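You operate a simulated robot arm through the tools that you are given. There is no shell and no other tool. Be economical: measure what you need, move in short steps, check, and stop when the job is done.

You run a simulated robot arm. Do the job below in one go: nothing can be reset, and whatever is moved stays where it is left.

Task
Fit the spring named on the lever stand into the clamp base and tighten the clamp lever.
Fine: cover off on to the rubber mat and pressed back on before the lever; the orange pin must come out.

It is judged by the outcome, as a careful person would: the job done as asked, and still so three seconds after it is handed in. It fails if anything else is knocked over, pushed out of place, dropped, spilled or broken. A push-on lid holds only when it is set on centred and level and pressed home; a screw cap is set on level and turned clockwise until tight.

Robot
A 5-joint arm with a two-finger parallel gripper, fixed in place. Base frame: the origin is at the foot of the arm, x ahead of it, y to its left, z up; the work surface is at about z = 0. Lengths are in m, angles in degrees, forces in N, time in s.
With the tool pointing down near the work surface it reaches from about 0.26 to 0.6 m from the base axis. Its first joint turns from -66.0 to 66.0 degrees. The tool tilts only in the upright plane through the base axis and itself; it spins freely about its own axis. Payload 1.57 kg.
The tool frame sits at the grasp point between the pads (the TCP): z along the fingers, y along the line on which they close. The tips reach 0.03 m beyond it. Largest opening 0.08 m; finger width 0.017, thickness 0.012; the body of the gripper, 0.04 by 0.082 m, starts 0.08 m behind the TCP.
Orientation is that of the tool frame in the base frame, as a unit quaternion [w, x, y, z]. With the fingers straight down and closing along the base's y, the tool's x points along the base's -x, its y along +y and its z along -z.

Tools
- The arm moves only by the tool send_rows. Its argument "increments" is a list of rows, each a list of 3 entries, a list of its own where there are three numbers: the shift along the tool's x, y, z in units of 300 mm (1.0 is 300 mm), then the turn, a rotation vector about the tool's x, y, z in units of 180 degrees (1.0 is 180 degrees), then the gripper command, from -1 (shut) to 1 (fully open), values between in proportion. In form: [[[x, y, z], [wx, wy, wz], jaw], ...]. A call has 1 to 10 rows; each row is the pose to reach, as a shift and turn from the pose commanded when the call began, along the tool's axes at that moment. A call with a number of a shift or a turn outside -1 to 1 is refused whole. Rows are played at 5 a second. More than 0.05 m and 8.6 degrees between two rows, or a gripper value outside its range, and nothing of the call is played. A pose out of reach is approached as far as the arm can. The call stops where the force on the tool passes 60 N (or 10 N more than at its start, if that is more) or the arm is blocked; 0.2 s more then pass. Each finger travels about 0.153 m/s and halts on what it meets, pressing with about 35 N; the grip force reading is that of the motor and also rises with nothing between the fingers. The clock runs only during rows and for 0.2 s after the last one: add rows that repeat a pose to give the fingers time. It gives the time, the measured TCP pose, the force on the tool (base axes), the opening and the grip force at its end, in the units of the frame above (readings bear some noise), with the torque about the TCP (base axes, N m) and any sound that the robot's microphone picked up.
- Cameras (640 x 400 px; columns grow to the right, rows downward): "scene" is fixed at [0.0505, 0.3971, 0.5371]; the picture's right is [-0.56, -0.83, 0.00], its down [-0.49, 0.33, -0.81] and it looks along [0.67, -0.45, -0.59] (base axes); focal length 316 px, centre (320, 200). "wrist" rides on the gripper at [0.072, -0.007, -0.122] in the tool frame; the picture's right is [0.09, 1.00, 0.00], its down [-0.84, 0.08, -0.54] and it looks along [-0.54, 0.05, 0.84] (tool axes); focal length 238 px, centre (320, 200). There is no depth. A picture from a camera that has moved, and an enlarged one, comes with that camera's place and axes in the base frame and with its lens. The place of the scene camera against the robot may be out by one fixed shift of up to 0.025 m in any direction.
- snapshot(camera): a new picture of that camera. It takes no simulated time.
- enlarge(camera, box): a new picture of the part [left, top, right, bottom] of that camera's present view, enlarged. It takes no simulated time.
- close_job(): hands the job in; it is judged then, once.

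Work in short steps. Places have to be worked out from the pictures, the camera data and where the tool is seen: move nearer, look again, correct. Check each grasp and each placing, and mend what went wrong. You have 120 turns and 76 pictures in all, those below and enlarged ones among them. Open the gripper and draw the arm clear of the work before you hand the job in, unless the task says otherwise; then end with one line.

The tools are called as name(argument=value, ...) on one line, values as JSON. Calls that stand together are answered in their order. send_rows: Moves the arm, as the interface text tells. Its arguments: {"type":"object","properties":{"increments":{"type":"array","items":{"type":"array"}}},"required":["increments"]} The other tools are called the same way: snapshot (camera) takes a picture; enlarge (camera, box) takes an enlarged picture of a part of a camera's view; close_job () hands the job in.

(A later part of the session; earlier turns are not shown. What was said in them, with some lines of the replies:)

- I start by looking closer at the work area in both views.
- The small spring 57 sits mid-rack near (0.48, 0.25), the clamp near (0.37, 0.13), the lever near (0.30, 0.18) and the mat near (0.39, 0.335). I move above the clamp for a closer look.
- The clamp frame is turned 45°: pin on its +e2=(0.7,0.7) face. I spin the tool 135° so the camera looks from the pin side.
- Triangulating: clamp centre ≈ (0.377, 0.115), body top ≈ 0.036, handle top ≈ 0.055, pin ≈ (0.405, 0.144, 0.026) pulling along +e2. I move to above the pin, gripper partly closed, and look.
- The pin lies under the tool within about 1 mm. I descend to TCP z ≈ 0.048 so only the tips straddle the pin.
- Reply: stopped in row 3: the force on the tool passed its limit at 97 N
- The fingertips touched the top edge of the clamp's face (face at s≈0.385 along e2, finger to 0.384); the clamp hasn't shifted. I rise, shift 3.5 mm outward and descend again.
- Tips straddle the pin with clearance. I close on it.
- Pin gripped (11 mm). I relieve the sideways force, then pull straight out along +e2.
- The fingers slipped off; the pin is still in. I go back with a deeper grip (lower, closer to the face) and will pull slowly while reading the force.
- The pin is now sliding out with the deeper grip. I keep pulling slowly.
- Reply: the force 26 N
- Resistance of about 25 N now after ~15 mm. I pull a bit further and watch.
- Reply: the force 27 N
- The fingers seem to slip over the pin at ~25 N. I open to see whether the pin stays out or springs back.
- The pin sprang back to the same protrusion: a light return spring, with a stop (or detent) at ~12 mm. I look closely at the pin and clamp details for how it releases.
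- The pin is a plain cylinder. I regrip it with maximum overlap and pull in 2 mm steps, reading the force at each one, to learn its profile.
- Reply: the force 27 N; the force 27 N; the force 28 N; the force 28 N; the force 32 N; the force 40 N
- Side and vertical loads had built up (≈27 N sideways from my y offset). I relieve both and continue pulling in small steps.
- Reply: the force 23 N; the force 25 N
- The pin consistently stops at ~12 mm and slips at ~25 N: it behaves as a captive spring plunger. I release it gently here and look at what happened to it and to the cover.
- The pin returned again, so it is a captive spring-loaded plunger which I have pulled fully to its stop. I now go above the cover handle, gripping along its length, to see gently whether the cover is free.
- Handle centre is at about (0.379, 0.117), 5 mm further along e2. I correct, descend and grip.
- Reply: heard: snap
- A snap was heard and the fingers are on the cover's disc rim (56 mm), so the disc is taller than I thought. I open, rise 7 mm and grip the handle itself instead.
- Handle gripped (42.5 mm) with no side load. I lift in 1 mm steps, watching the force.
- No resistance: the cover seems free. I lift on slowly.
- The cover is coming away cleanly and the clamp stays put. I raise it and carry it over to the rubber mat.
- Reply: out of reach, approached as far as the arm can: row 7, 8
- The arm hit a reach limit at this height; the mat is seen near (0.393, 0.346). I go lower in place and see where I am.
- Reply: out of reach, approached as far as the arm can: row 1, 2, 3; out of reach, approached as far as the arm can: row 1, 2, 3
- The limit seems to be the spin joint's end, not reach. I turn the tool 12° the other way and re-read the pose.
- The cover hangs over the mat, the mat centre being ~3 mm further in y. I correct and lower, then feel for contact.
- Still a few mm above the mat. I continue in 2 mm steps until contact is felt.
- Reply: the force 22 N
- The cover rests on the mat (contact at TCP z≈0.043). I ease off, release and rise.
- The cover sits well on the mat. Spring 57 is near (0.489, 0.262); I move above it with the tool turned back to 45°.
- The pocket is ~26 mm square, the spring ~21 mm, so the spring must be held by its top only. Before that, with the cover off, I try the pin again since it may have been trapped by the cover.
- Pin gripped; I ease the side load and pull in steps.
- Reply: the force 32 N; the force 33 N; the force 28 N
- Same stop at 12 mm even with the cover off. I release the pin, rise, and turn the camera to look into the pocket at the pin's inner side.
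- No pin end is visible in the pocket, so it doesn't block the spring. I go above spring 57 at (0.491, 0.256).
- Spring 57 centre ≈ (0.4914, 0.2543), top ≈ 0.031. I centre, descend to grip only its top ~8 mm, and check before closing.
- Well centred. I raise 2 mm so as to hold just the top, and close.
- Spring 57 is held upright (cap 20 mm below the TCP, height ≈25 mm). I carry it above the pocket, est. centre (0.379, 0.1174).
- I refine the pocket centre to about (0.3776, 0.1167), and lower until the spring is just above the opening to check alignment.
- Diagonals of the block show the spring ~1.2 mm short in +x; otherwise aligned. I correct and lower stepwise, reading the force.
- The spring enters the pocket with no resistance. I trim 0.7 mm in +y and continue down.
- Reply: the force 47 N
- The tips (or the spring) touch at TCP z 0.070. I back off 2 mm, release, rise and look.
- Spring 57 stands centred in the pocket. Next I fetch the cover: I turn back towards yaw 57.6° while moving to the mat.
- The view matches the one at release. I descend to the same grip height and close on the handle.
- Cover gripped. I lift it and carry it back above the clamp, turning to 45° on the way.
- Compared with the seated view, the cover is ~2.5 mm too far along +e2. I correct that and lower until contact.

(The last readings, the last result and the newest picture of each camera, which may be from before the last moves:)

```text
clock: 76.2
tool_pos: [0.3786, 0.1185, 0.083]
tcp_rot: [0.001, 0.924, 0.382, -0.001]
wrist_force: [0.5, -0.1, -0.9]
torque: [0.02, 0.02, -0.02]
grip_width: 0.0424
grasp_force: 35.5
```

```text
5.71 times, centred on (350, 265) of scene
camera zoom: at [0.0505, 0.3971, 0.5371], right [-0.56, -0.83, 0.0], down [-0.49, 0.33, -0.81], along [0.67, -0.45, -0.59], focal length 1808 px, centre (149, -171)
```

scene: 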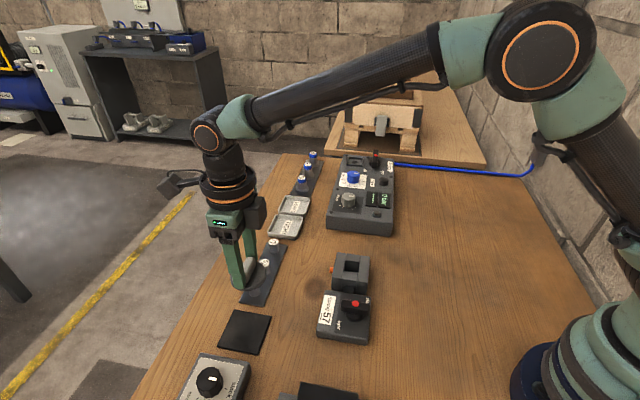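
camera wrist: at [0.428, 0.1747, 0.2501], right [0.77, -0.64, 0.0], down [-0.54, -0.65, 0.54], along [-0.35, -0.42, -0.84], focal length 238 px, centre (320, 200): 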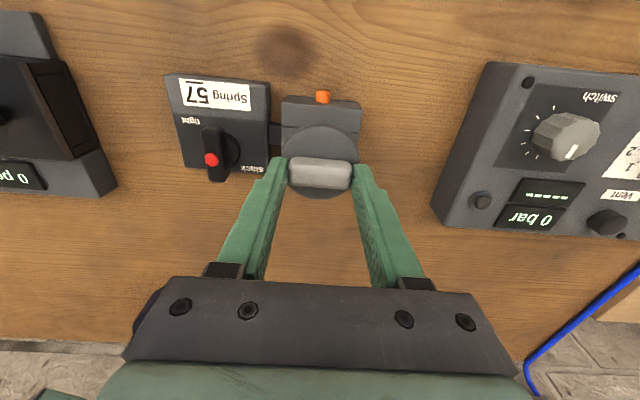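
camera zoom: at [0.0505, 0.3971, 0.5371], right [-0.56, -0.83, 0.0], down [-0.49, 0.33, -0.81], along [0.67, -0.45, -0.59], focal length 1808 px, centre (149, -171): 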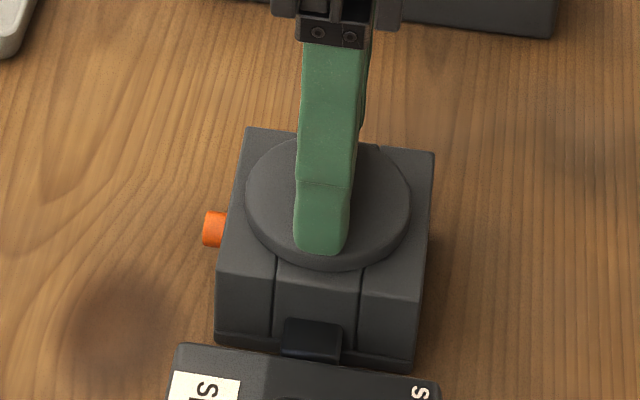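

Gaps now match the original seating. I keep lowering and then press.

send_rows(increments=[[[0, 0, 0.004], [0, 0, 0], -1], [[0, 0, 0.004], [0, 0, 0], -1]])

send_rows(increments=[[[0, 0, 0.004], [0, 0, 0], -1], [[0, 0, 0.004], [0, 0, 0], -1]])

send_rows(increments=[[[0, 0, 0.003], [0, 0, 0], -1], [[0, 0, 0.003], [0, 0, 0], -1]])

send_rows(increments=[[[0, 0, 0.003], [0, 0, 0], -1], [[0, 0, 0.003], [0, 0, 0], -1]])

```text
clock: 76.8
tool_pos: [0.3784, 0.1186, 0.0811]
tcp_rot: [0.001, 0.924, 0.382, 0.0]
wrist_force: [0.1, -0.6, -0.3]
torque: [0.0, 0.01, 0.0]
grip_width: 0.0424
grasp_force: 35.2
```

```text
clock: 77.4
tool_pos: [0.3781, 0.1176, 0.0819]
tcp_rot: [0.0, 0.924, 0.382, -0.001]
wrist_force: [-11.2, 3.1, 31.0]
torque: [0.06, 0.41, -0.01]
grip_width: 0.0423
grasp_force: 34.4
```

```text
clock: 78.0
tool_pos: [0.379, 0.117, 0.0813]
tcp_rot: [0.0, 0.924, 0.383, 0.0]
wrist_force: [-15.4, 8.8, 43.5]
torque: [0.33, 0.48, 0.02]
grip_width: 0.0422
grasp_force: 35.0
```

```text
clock: 78.6
tool_pos: [0.3788, 0.1185, 0.0802]
tcp_rot: [0.0, 0.924, 0.382, 0.0]
wrist_force: [-15.8, 10.8, 43.1]
torque: [0.38, 0.5, 0.04]
grip_width: 0.0425
grasp_force: 35.1
```

Pressing through the grip gives ~43 N without a click. I release, close the fingers above the handle and press down squarely on top.

send_rows(increments=[[[0, 0, -0.01], [0, 0, 0], -1], [[0, 0, -0.01], [0, 0, 0], 0.5], [[0, 0, -0.01], [0, 0, 0], 0.5], [[0, 0, -0.1], [0, 0, 0], 0.5], [[0, 0, -0.12], [0, 0, 0], -1], [[0, 0, -0.12], [0, 0, 0], -1], [[0, 0, -0.12], [0, 0, 0], -1]])

enlarge(camera="wrist", box=[200, 40, 440, 260])

```text
clock: 80.2
tool_pos: [0.379, 0.1175, 0.1152]
tcp_rot: [0.001, 0.924, 0.382, -0.002]
wrist_force: [1.3, 0.9, -0.2]
torque: [0.0, -0.01, 0.04]
grip_width: 0.0002
grasp_force: 21.6
heard: snap
```

```text
1.82 times, centred on (320, 150) of wrist
camera zoom: at [0.4239, 0.1721, 0.2357], right [0.77, -0.64, 0.0], down [-0.54, -0.65, 0.54], along [-0.35, -0.42, -0.84], focal length 433 px, centre (320, 291)
```

zoom: 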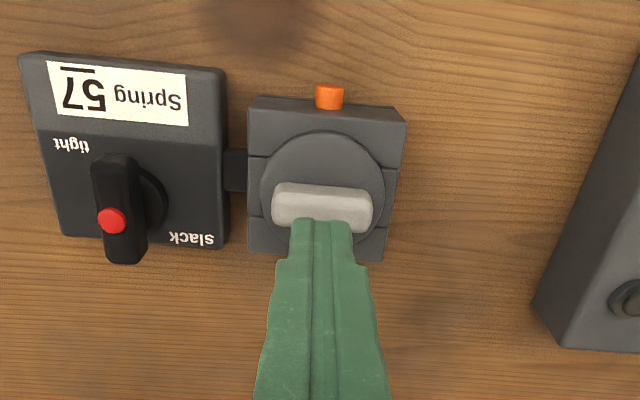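

A snap came as I lifted, so that pull may have unclipped the cover again. It sits centred and level; I now press down on the handle with closed fingers.

send_rows(increments=[[[0.0, 0, 0.03], [0, 0, 0], -1], [[0.0, 0, 0.06], [0, 0, 0], -1], [[0, 0, 0.06], [0, 0, 0], -1]])

send_rows(increments=[[[0, 0, 0.008], [0, 0, 0], -1], [[0, 0, 0.016], [0, 0, 0], -1], [[0, 0, 0.024], [0, 0, 0], -1], [[0, 0, 0.032], [0, 0, 0], -1], [[0, 0, 0.04], [0, 0, 0], -1], [[0, 0, 0.048], [0, 0, 0], -1]])

```text
clock: 81.0
tool_pos: [0.3781, 0.1181, 0.0967]
tcp_rot: [0.0, 0.924, 0.382, 0.0]
wrist_force: [-2.2, 1.5, 5.3]
torque: [0.06, 0.03, 0.03]
grip_width: 0.0
grasp_force: 20.8
```

```text
clock: 81.5
tool_pos: [0.378, 0.1181, 0.0968]
tcp_rot: [-0.001, 0.924, 0.382, -0.002]
wrist_force: [-4.4, -1.3, 10.2]
torque: [-0.08, 0.09, 0.01]
grip_width: 0.0003
grasp_force: 21.2
stopped in row 2: the force on the tool passed its limit at 70 N (the readings are from after the stop); the commanded pose is now the measured one
```

Handle top contacted and pressed to 70 N. To verify it holds I grip the handle gently and try a 1 mm lift, reading the force.

send_rows(increments=[[[0, 0, -0.04], [0, 0, 0], 0.5], [[0, 0, -0.04], [0, 0, 0], 0.5], [[0, 0, -0.04], [0, 0, 0], 0.5], [[0, 0, 0.01], [0, 0, 0], 0.5], [[0, 0, 0.045], [0, 0, 0], 0.5], [[0, 0, 0.045], [0, 0, 0], 0.5]])

send_rows(increments=[[[0, 0, 0], [0, 0, 0], -1], [[0, 0, 0], [0, 0, 0], -1]])

send_rows(increments=[[[0, 0, -0.003], [0, 0, 0], -1], [[0, 0, -0.003], [0, 0, 0], -1]])

```text
clock: 82.9
tool_pos: [0.3788, 0.1178, 0.0831]
tcp_rot: [0.001, 0.925, 0.381, -0.002]
wrist_force: [-0.3, -0.3, 0.7]
torque: [0.0, -0.01, 0.0]
grip_width: 0.06
grasp_force: 0.1
```

```text
clock: 83.5
tool_pos: [0.3794, 0.118, 0.0828]
tcp_rot: [0.0, 0.924, 0.381, -0.003]
wrist_force: [0.5, 0.3, 0.9]
torque: [0.01, 0.02, 0.03]
grip_width: 0.0422
grasp_force: 34.8
heard: snap
```

```text
clock: 84.1
tool_pos: [0.3786, 0.1183, 0.0822]
tcp_rot: [0.001, 0.924, 0.382, -0.002]
wrist_force: [0.4, 0.3, -0.9]
torque: [-0.01, 0.0, 0.0]
grip_width: 0.0423
grasp_force: 35.4
```

Gripping the handle snaps the cover free, and releasing it while pressed snaps it on. So I press down while gripped, release in place, and listen.

send_rows(increments=[[[0, 0, 0.006], [0, 0, 0], -1], [[0, 0, 0.013], [0, 0, 0], -1], [[0, 0, 0.013], [0, 0, 0], -1]])

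send_rows(increments=[[[0, 0, -0.004], [0, 0, 0], -1], [[0, 0, -0.004], [0, 0, 0], 0.5], [[0, 0, -0.004], [0, 0, 0], 0.5], [[0, 0, -0.004], [0, 0, 0], 0.5]])

send_rows(increments=[[[0, 0, -0.08], [0, 0, 0], 0.5], [[0, 0, -0.1], [0, 0, 0], -1], [[0, 0, -0.1], [0, 0, 0], -1], [[0, 0, -0.1], [0, 0, 0], -1]])

```text
clock: 84.9
tool_pos: [0.3785, 0.1178, 0.0796]
tcp_rot: [0.001, 0.924, 0.383, 0.0]
wrist_force: [-11.7, -0.2, 41.9]
torque: [0.03, 0.38, -0.01]
grip_width: 0.0427
grasp_force: 34.9
```

```text
clock: 85.9
tool_pos: [0.3784, 0.1183, 0.0801]
tcp_rot: [-0.001, 0.924, 0.382, -0.001]
wrist_force: [-0.3, -0.4, -0.5]
torque: [-0.02, -0.01, 0.02]
grip_width: 0.0601
grasp_force: 0.0
heard: snap
```

```text
clock: 86.9
tool_pos: [0.3788, 0.1194, 0.1119]
tcp_rot: [0.0, 0.924, 0.381, -0.002]
wrist_force: [0.4, 0.0, -0.5]
torque: [0.03, 0.01, 0.0]
grip_width: 0.0
grasp_force: 20.7
```

Snap on release: the cover is clipped on. One more press on top, then I go on to the lever.

send_rows(increments=[[[0.0, 0, 0.03], [0, 0, 0], -1], [[0.0, 0, 0.048], [0, 0, 0], -1], [[0, 0, 0.056], [0, 0, 0], -1], [[0, 0, 0.064], [0, 0, 0], -1], [[0, 0, 0.072], [0, 0, 0], -1]])

send_rows(increments=[[[0, 0, -0.1], [0, 0, 0], -1], [[0, 0, -0.2], [0, 0, 0], 0], [[0, -0.1, -0.2], [0, 0, 0], 0], [[0, -0.2, -0.2], [0, 0, 0], 0], [[0, -0.3, -0.2], [0, 0, 0], 0], [[0, -0.3, -0.2], [0, 0, 0], 0]])

snapshot(camera="wrist")

```text
clock: 87.9
tool_pos: [0.3792, 0.1171, 0.0972]
tcp_rot: [0.0, 0.924, 0.382, -0.001]
wrist_force: [-3.7, -1.3, 9.8]
torque: [-0.04, 0.13, 0.03]
grip_width: 0.0
grasp_force: 21.2
stopped in row 4: the force on the tool passed its limit at 69 N (the readings are from after the stop); the commanded pose is now the measured one
```

```text
clock: 89.3
tool_pos: [0.3134, 0.1827, 0.1562]
tcp_rot: [0.001, 0.924, 0.382, -0.001]
wrist_force: [0.3, -0.3, -0.3]
torque: [-0.01, 0.03, 0.01]
grip_width: 0.0399
grasp_force: 0.1
```

```text
5 pictures are left
camera wrist: at [0.3606, 0.2374, 0.2773], right [0.77, -0.64, 0.0], down [-0.54, -0.64, 0.54], along [-0.35, -0.42, -0.84], focal length 238 px, centre (320, 200)
```

wrist: 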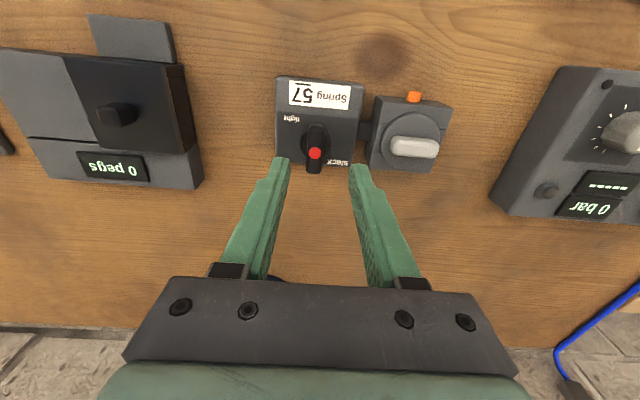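

The lever bar is centred near (0.2985, 0.1705), along e2, top ≈ 0.048, and must turn 90° clockwise to "tight". To have spin range I first turn the tool 180° the other way above it.

send_rows(increments=[[[-0.02, -0.002, 0], [0, 0, -0.045], 0], [[-0.04, -0.004, 0], [0, 0, -0.09], 0], [[-0.064, -0.006, 0], [0, 0, -0.135], 0], [[-0.064, -0.006, 0], [0, 0, -0.18], 0], [[-0.064, -0.006, 0], [0, 0, -0.225], 0], [[-0.064, -0.006, 0], [0, 0, -0.27], 0], [[-0.064, -0.006, 0], [0, 0, -0.315], 0], [[-0.064, -0.006, 0], [0, 0, -0.36], 0], [[-0.064, -0.006, 0], [0, 0, -0.405], 0], [[-0.064, -0.006, 0], [0, 0, -0.45], 0]])

send_rows(increments=[[[0, 0, 0], [0, 0, -0.045], 0], [[0, 0, 0], [0, 0, -0.09], 0], [[0, 0, 0], [0, 0, -0.135], 0], [[0, 0, 0], [0, 0, -0.18], 0], [[0, 0, 0], [0, 0, -0.225], 0], [[0, 0, 0], [0, 0, -0.27], 0], [[0, 0, 0], [0, 0, -0.315], 0], [[0, 0, 0], [0, 0, -0.36], 0], [[0, 0, 0], [0, 0, -0.405], 0], [[0, 0, 0], [0, 0, -0.45], 0]])

send_rows(increments=[[[0, 0, 0], [0, 0, -0.045], 0], [[0, 0, 0], [0, 0, -0.09], 0], [[0, 0, 0], [0, 0, -0.1], 0], [[0, 0, 0], [0, 0, -0.1], 0]])

```text
clock: 91.5
tool_pos: [0.3012, 0.1696, 0.1569]
tcp_rot: [-0.001, 0.454, 0.891, -0.001]
wrist_force: [0.0, -0.1, 0.0]
torque: [0.04, -0.06, -0.01]
grip_width: 0.04
grasp_force: 0.1
```

```text
clock: 93.7
tool_pos: [0.3007, 0.1702, 0.1571]
tcp_rot: [-0.002, -0.234, 0.972, 0.0]
wrist_force: [-0.1, 0.2, 0.7]
torque: [0.05, -0.01, 0.0]
grip_width: 0.04
grasp_force: 0.1
```

```text
clock: 94.7
tool_pos: [0.2998, 0.1695, 0.1559]
tcp_rot: [-0.001, -0.382, 0.924, -0.001]
wrist_force: [-0.7, 0.2, 0.3]
torque: [0.02, -0.05, -0.02]
grip_width: 0.04
grasp_force: 0.0
```

Spin reached 225°. One picture to fine-tune over the lever.

enlarge(camera="wrist", box=[220, 60, 420, 220])

```text
2.50 times, centred on (320, 140) of wrist
camera zoom: at [0.2541, 0.1134, 0.2771], right [-0.77, 0.64, 0.0], down [0.54, 0.65, 0.54], along [0.34, 0.42, -0.84], focal length 596 px, centre (320, 350)
```

zoom: 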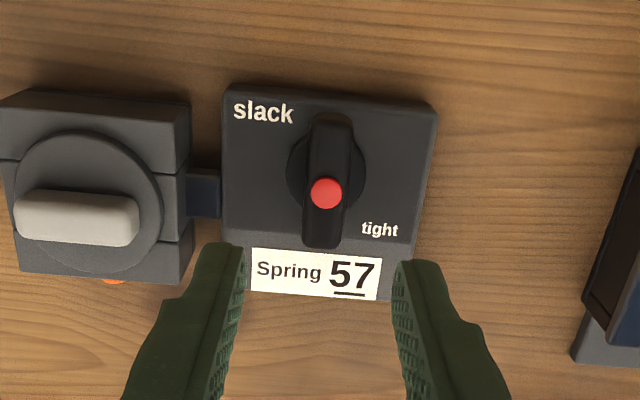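

Pivot ≈ (0.298, 0.171); I shift 2.5 mm along tool y, descend so the tips flank the bar, and close.

send_rows(increments=[[[0.003, 0.008, 0], [0, 0, 0], 0], [[0.003, 0.008, 0.1], [0, 0, 0], 0], [[0.003, 0.008, 0.2], [0, 0, 0], 0], [[0.003, 0.008, 0.26], [0, 0, 0], 0], [[0.003, 0.008, 0.293], [0, 0, 0], 0], [[0.003, 0.008, 0.293], [0, 0, 0], 0]])

send_rows(increments=[[[0, 0, 0], [0, 0, 0], -1], [[0, 0, 0], [0, 0, 0], -1], [[0, 0, 0], [0, 0, 0], -1]])

```text
clock: 96.1
tool_pos: [0.2972, 0.1705, 0.0695]
tcp_rot: [-0.001, -0.381, 0.924, 0.0]
wrist_force: [-0.4, -0.7, -0.3]
torque: [0.0, 0.0, -0.03]
grip_width: 0.0403
grasp_force: 0.1
```

```text
clock: 96.9
tool_pos: [0.2983, 0.1713, 0.0693]
tcp_rot: [0.0, -0.382, 0.924, 0.0]
wrist_force: [8.9, -8.4, -8.5]
torque: [-0.24, -0.21, -0.04]
grip_width: 0.0167
grasp_force: 32.0
```

Bar gripped (16.7 mm). I relieve the side load and begin turning clockwise, watching the torque.

send_rows(increments=[[[0, -0.004, 0], [0, 0, 0], -1], [[0, -0.004, 0], [0, 0, 0.03], -1], [[0, -0.004, 0], [0, 0, 0.06], -1], [[0, -0.004, 0], [0, 0, 0.09], -1]])

```text
clock: 97.9
tool_pos: [0.2988, 0.1716, 0.0695]
tcp_rot: [-0.001, -0.25, 0.968, 0.0]
wrist_force: [-18.1, 39.8, 0.2]
torque: [0.57, 1.11, 0.1]
grip_width: 0.017
grasp_force: 32.0
```

Large force along the closing axis (≈44 N) with hardly any twist. I look before going on.

enlarge(camera="wrist", box=[230, 80, 410, 240])

```text
2.50 times, centred on (320, 160) of wrist
camera zoom: at [0.238, 0.13, 0.1902], right [-0.56, 0.83, 0.0], down [0.7, 0.47, 0.54], along [0.45, 0.3, -0.84], focal length 596 px, centre (320, 300)
```

zoom: 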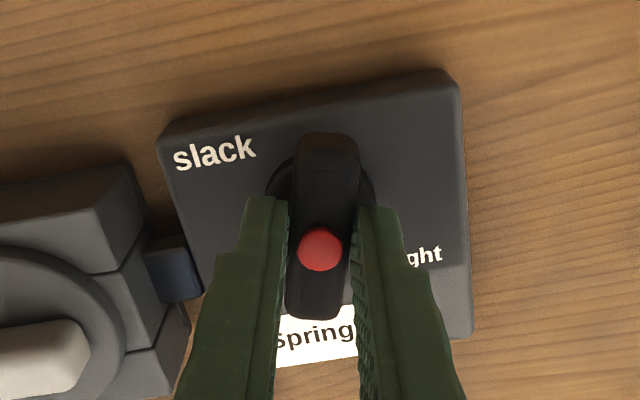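

The bar has turned with the gripper, clockwise towards "tight". I relieve the side force and continue in small turns with force feedback.

send_rows(increments=[[[0, 0.006, 0], [0, 0, 0], -1], [[0, 0.01, 0], [0, 0, 0], -1]])

send_rows(increments=[[[0, 0, 0], [0, 0, 0.025], -1], [[0, 0, 0], [0, 0, 0.05], -1]])

```text
clock: 98.5
tool_pos: [0.299, 0.1714, 0.0686]
tcp_rot: [-0.001, -0.246, 0.969, 0.0]
wrist_force: [3.4, -5.3, 12.9]
torque: [-0.51, 0.61, 0.01]
grip_width: 0.017
grasp_force: 32.1
```

```text
clock: 99.1
tool_pos: [0.2975, 0.1711, 0.0687]
tcp_rot: [-0.001, -0.169, 0.986, 0.0]
wrist_force: [13.8, -23.8, 9.7]
torque: [-0.65, -0.03, -0.06]
grip_width: 0.0168
grasp_force: 32.0
```

Force pattern shows the pivot ≈8 mm towards tool +x. I turn about that point from now on.

send_rows(increments=[[[0, -0.005, 0.002], [0, 0, 0], -1], [[0.0002, -0.0085, 0.002], [0, 0, 0.04], -1], [[0.0009, -0.012, 0.002], [0, 0, 0.08], -1], [[0.002, -0.0154, 0.002], [0, 0, 0.12], -1]])

```text
clock: 100.1
tool_pos: [0.2982, 0.1729, 0.068]
tcp_rot: [0.002, 0.008, 1.0, 0.002]
wrist_force: [-0.9, 6.1, -1.1]
torque: [0.01, 0.7, -0.01]
grip_width: 0.0168
grasp_force: 32.3
stopped in row 4: the force on the tool passed its limit at 63 N (the readings are from after the stop); the commanded pose is now the measured one
```

The TCP has stayed put while 46° were turned, so the pivot is at the TCP after all. I continue with pure spin in small calls.

send_rows(increments=[[[0, 0.001, 0], [0, 0, 0.03], -1], [[0, 0.001, 0], [0, 0, 0.06], -1]])

send_rows(increments=[[[0, 0, 0], [0, 0, 0.03], -1], [[0, 0, 0], [0, 0, 0.06], -1]])

```text
clock: 100.7
tool_pos: [0.2993, 0.172, 0.0685]
tcp_rot: [0.002, 0.103, 0.995, 0.002]
wrist_force: [1.4, -0.5, -4.7]
torque: [-0.31, -0.87, 0.0]
grip_width: 0.0168
grasp_force: 32.2
```

```text
clock: 101.3
tool_pos: [0.299, 0.171, 0.0681]
tcp_rot: [0.002, 0.197, 0.98, 0.001]
wrist_force: [13.4, -6.2, -19.6]
torque: [-0.23, -0.1, -0.01]
grip_width: 0.0171
grasp_force: 31.9
```

send_rows(increments=[[[-0.003, 0, 0.003], [0, 0, 0.03], -1], [[-0.003, 0, 0.003], [0, 0, 0.06], -1]])

send_rows(increments=[[[0, 0, 0], [0, 0, 0.03], -1], [[0, 0, 0], [0, 0, 0.055], -1]])

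```text
clock: 101.9
tool_pos: [0.2994, 0.1722, 0.0681]
tcp_rot: [0.002, 0.286, 0.958, 0.001]
wrist_force: [-9.5, -3.3, 27.3]
torque: [-0.14, 0.32, 0.0]
grip_width: 0.0169
grasp_force: 31.8
```

```text
clock: 102.5
tool_pos: [0.2986, 0.1722, 0.0677]
tcp_rot: [0.001, 0.369, 0.929, 0.001]
wrist_force: [-10.3, -5.1, 28.2]
torque: [-0.31, 0.26, -0.02]
grip_width: 0.0169
grasp_force: 31.8
```

88° turned and no end stop felt yet. I go on in small steps until torque builds.

send_rows(increments=[[[0.001, 0, -0.005], [0, 0, 0.012], -1], [[0.001, 0, -0.005], [0, 0, 0.024], -1]])

send_rows(increments=[[[0, 0, 0], [0, 0, 0.012], -1], [[0, 0, 0], [0, 0, 0.024], -1]])

```text
clock: 103.1
tool_pos: [0.2985, 0.172, 0.0667]
tcp_rot: [0.001, 0.402, 0.916, 0.001]
wrist_force: [1.0, 4.0, -19.8]
torque: [-0.21, 0.05, 0.74]
grip_width: 0.0174
grasp_force: 32.0
```

```text
clock: 103.7
tool_pos: [0.299, 0.1716, 0.0686]
tcp_rot: [0.001, 0.436, 0.9, 0.002]
wrist_force: [1.3, 8.1, -26.1]
torque: [0.0, 0.14, 0.74]
grip_width: 0.0188
grasp_force: 33.0
```

Torque 0.74 Nm and the jaws starting to slip: the end stop ("tight") is reached at ~90°. I relax the twist, release, rise and look.

send_rows(increments=[[[0, 0, 0.003], [0, 0, -0.03], -1], [[0, 0, 0.003], [0, 0, -0.03], 0], [[0, 0, 0.003], [0, 0, -0.03], 0], [[0, 0, 0.003], [0, 0, -0.03], 0], [[0, 0, -0.12], [0, 0, -0.03], 0], [[0, 0, -0.26], [0, 0, -0.03], 0], [[0, 0, -0.38], [0, 0, -0.03], 0]])

snapshot(camera="wrist")

```text
clock: 105.3
tool_pos: [0.2981, 0.17, 0.1818]
tcp_rot: [0.0, 0.394, 0.919, 0.002]
wrist_force: [-0.6, 0.7, 0.4]
torque: [0.01, 0.0, -0.02]
grip_width: 0.04
grasp_force: 0.0
```

```text
2 pictures are left
camera wrist: at [0.2428, 0.2173, 0.3033], right [0.66, 0.75, 0.0], down [0.63, -0.55, 0.54], along [0.41, -0.36, -0.84], focal length 238 px, centre (320, 200)
```

wrist: 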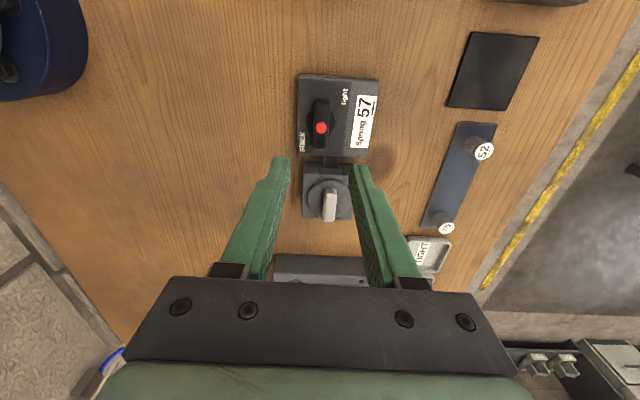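

The lever bar now lies along the tight direction and the cover is on. I move the arm clear and check the whole clamp with the scene camera.

send_rows(increments=[[[0.05, 0, -0.08], [0, 0, 0], 0.3], [[0.1, 0, -0.16], [0, 0, 0], 0.3], [[0.1, 0, -0.3], [0, 0, 0], 0.3], [[0.1, 0, -0.3], [0, 0, 0], 0.3]])

enlarge(camera="scene", box=[220, 220, 400, 350])

```text
clock: 106.3
tool_pos: [0.2772, 0.1919, 0.272]
tcp_rot: [0.001, 0.394, 0.919, 0.002]
wrist_force: [-0.6, 0.1, 0.1]
torque: [-0.04, -0.01, 0.01]
grip_width: 0.0519
grasp_force: 0.0
```

```text
3.08 times, centred on (310, 285) of scene
camera zoom: at [0.0505, 0.3971, 0.5371], right [-0.56, -0.83, 0.0], down [-0.49, 0.33, -0.81], along [0.67, -0.45, -0.59], focal length 974 px, centre (351, -62)
```

zoom: 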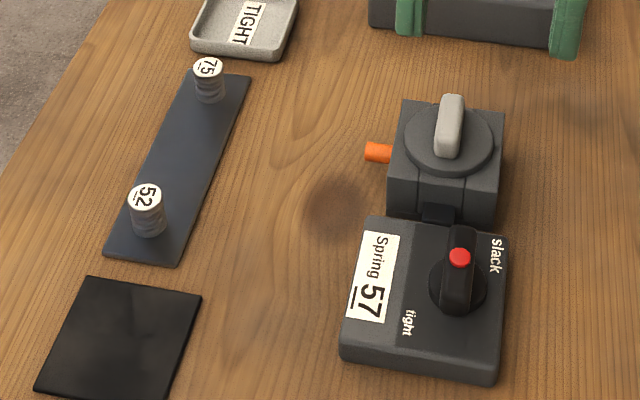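

With the lever tight, the orange pin has come out by itself: it now sticks out much further, so it was the clamp's indicator. The cover is level and centred, the lever is at tight, and the other parts stand where they were. The arm is clear and open, so I hand in.

close_job()

```text
The job is handed in.
```

Spring 57 is in the clamp base, the cover is clipped back on, and the lever is turned to its stop at tight, which brought the orange pin out; the job is handed in.
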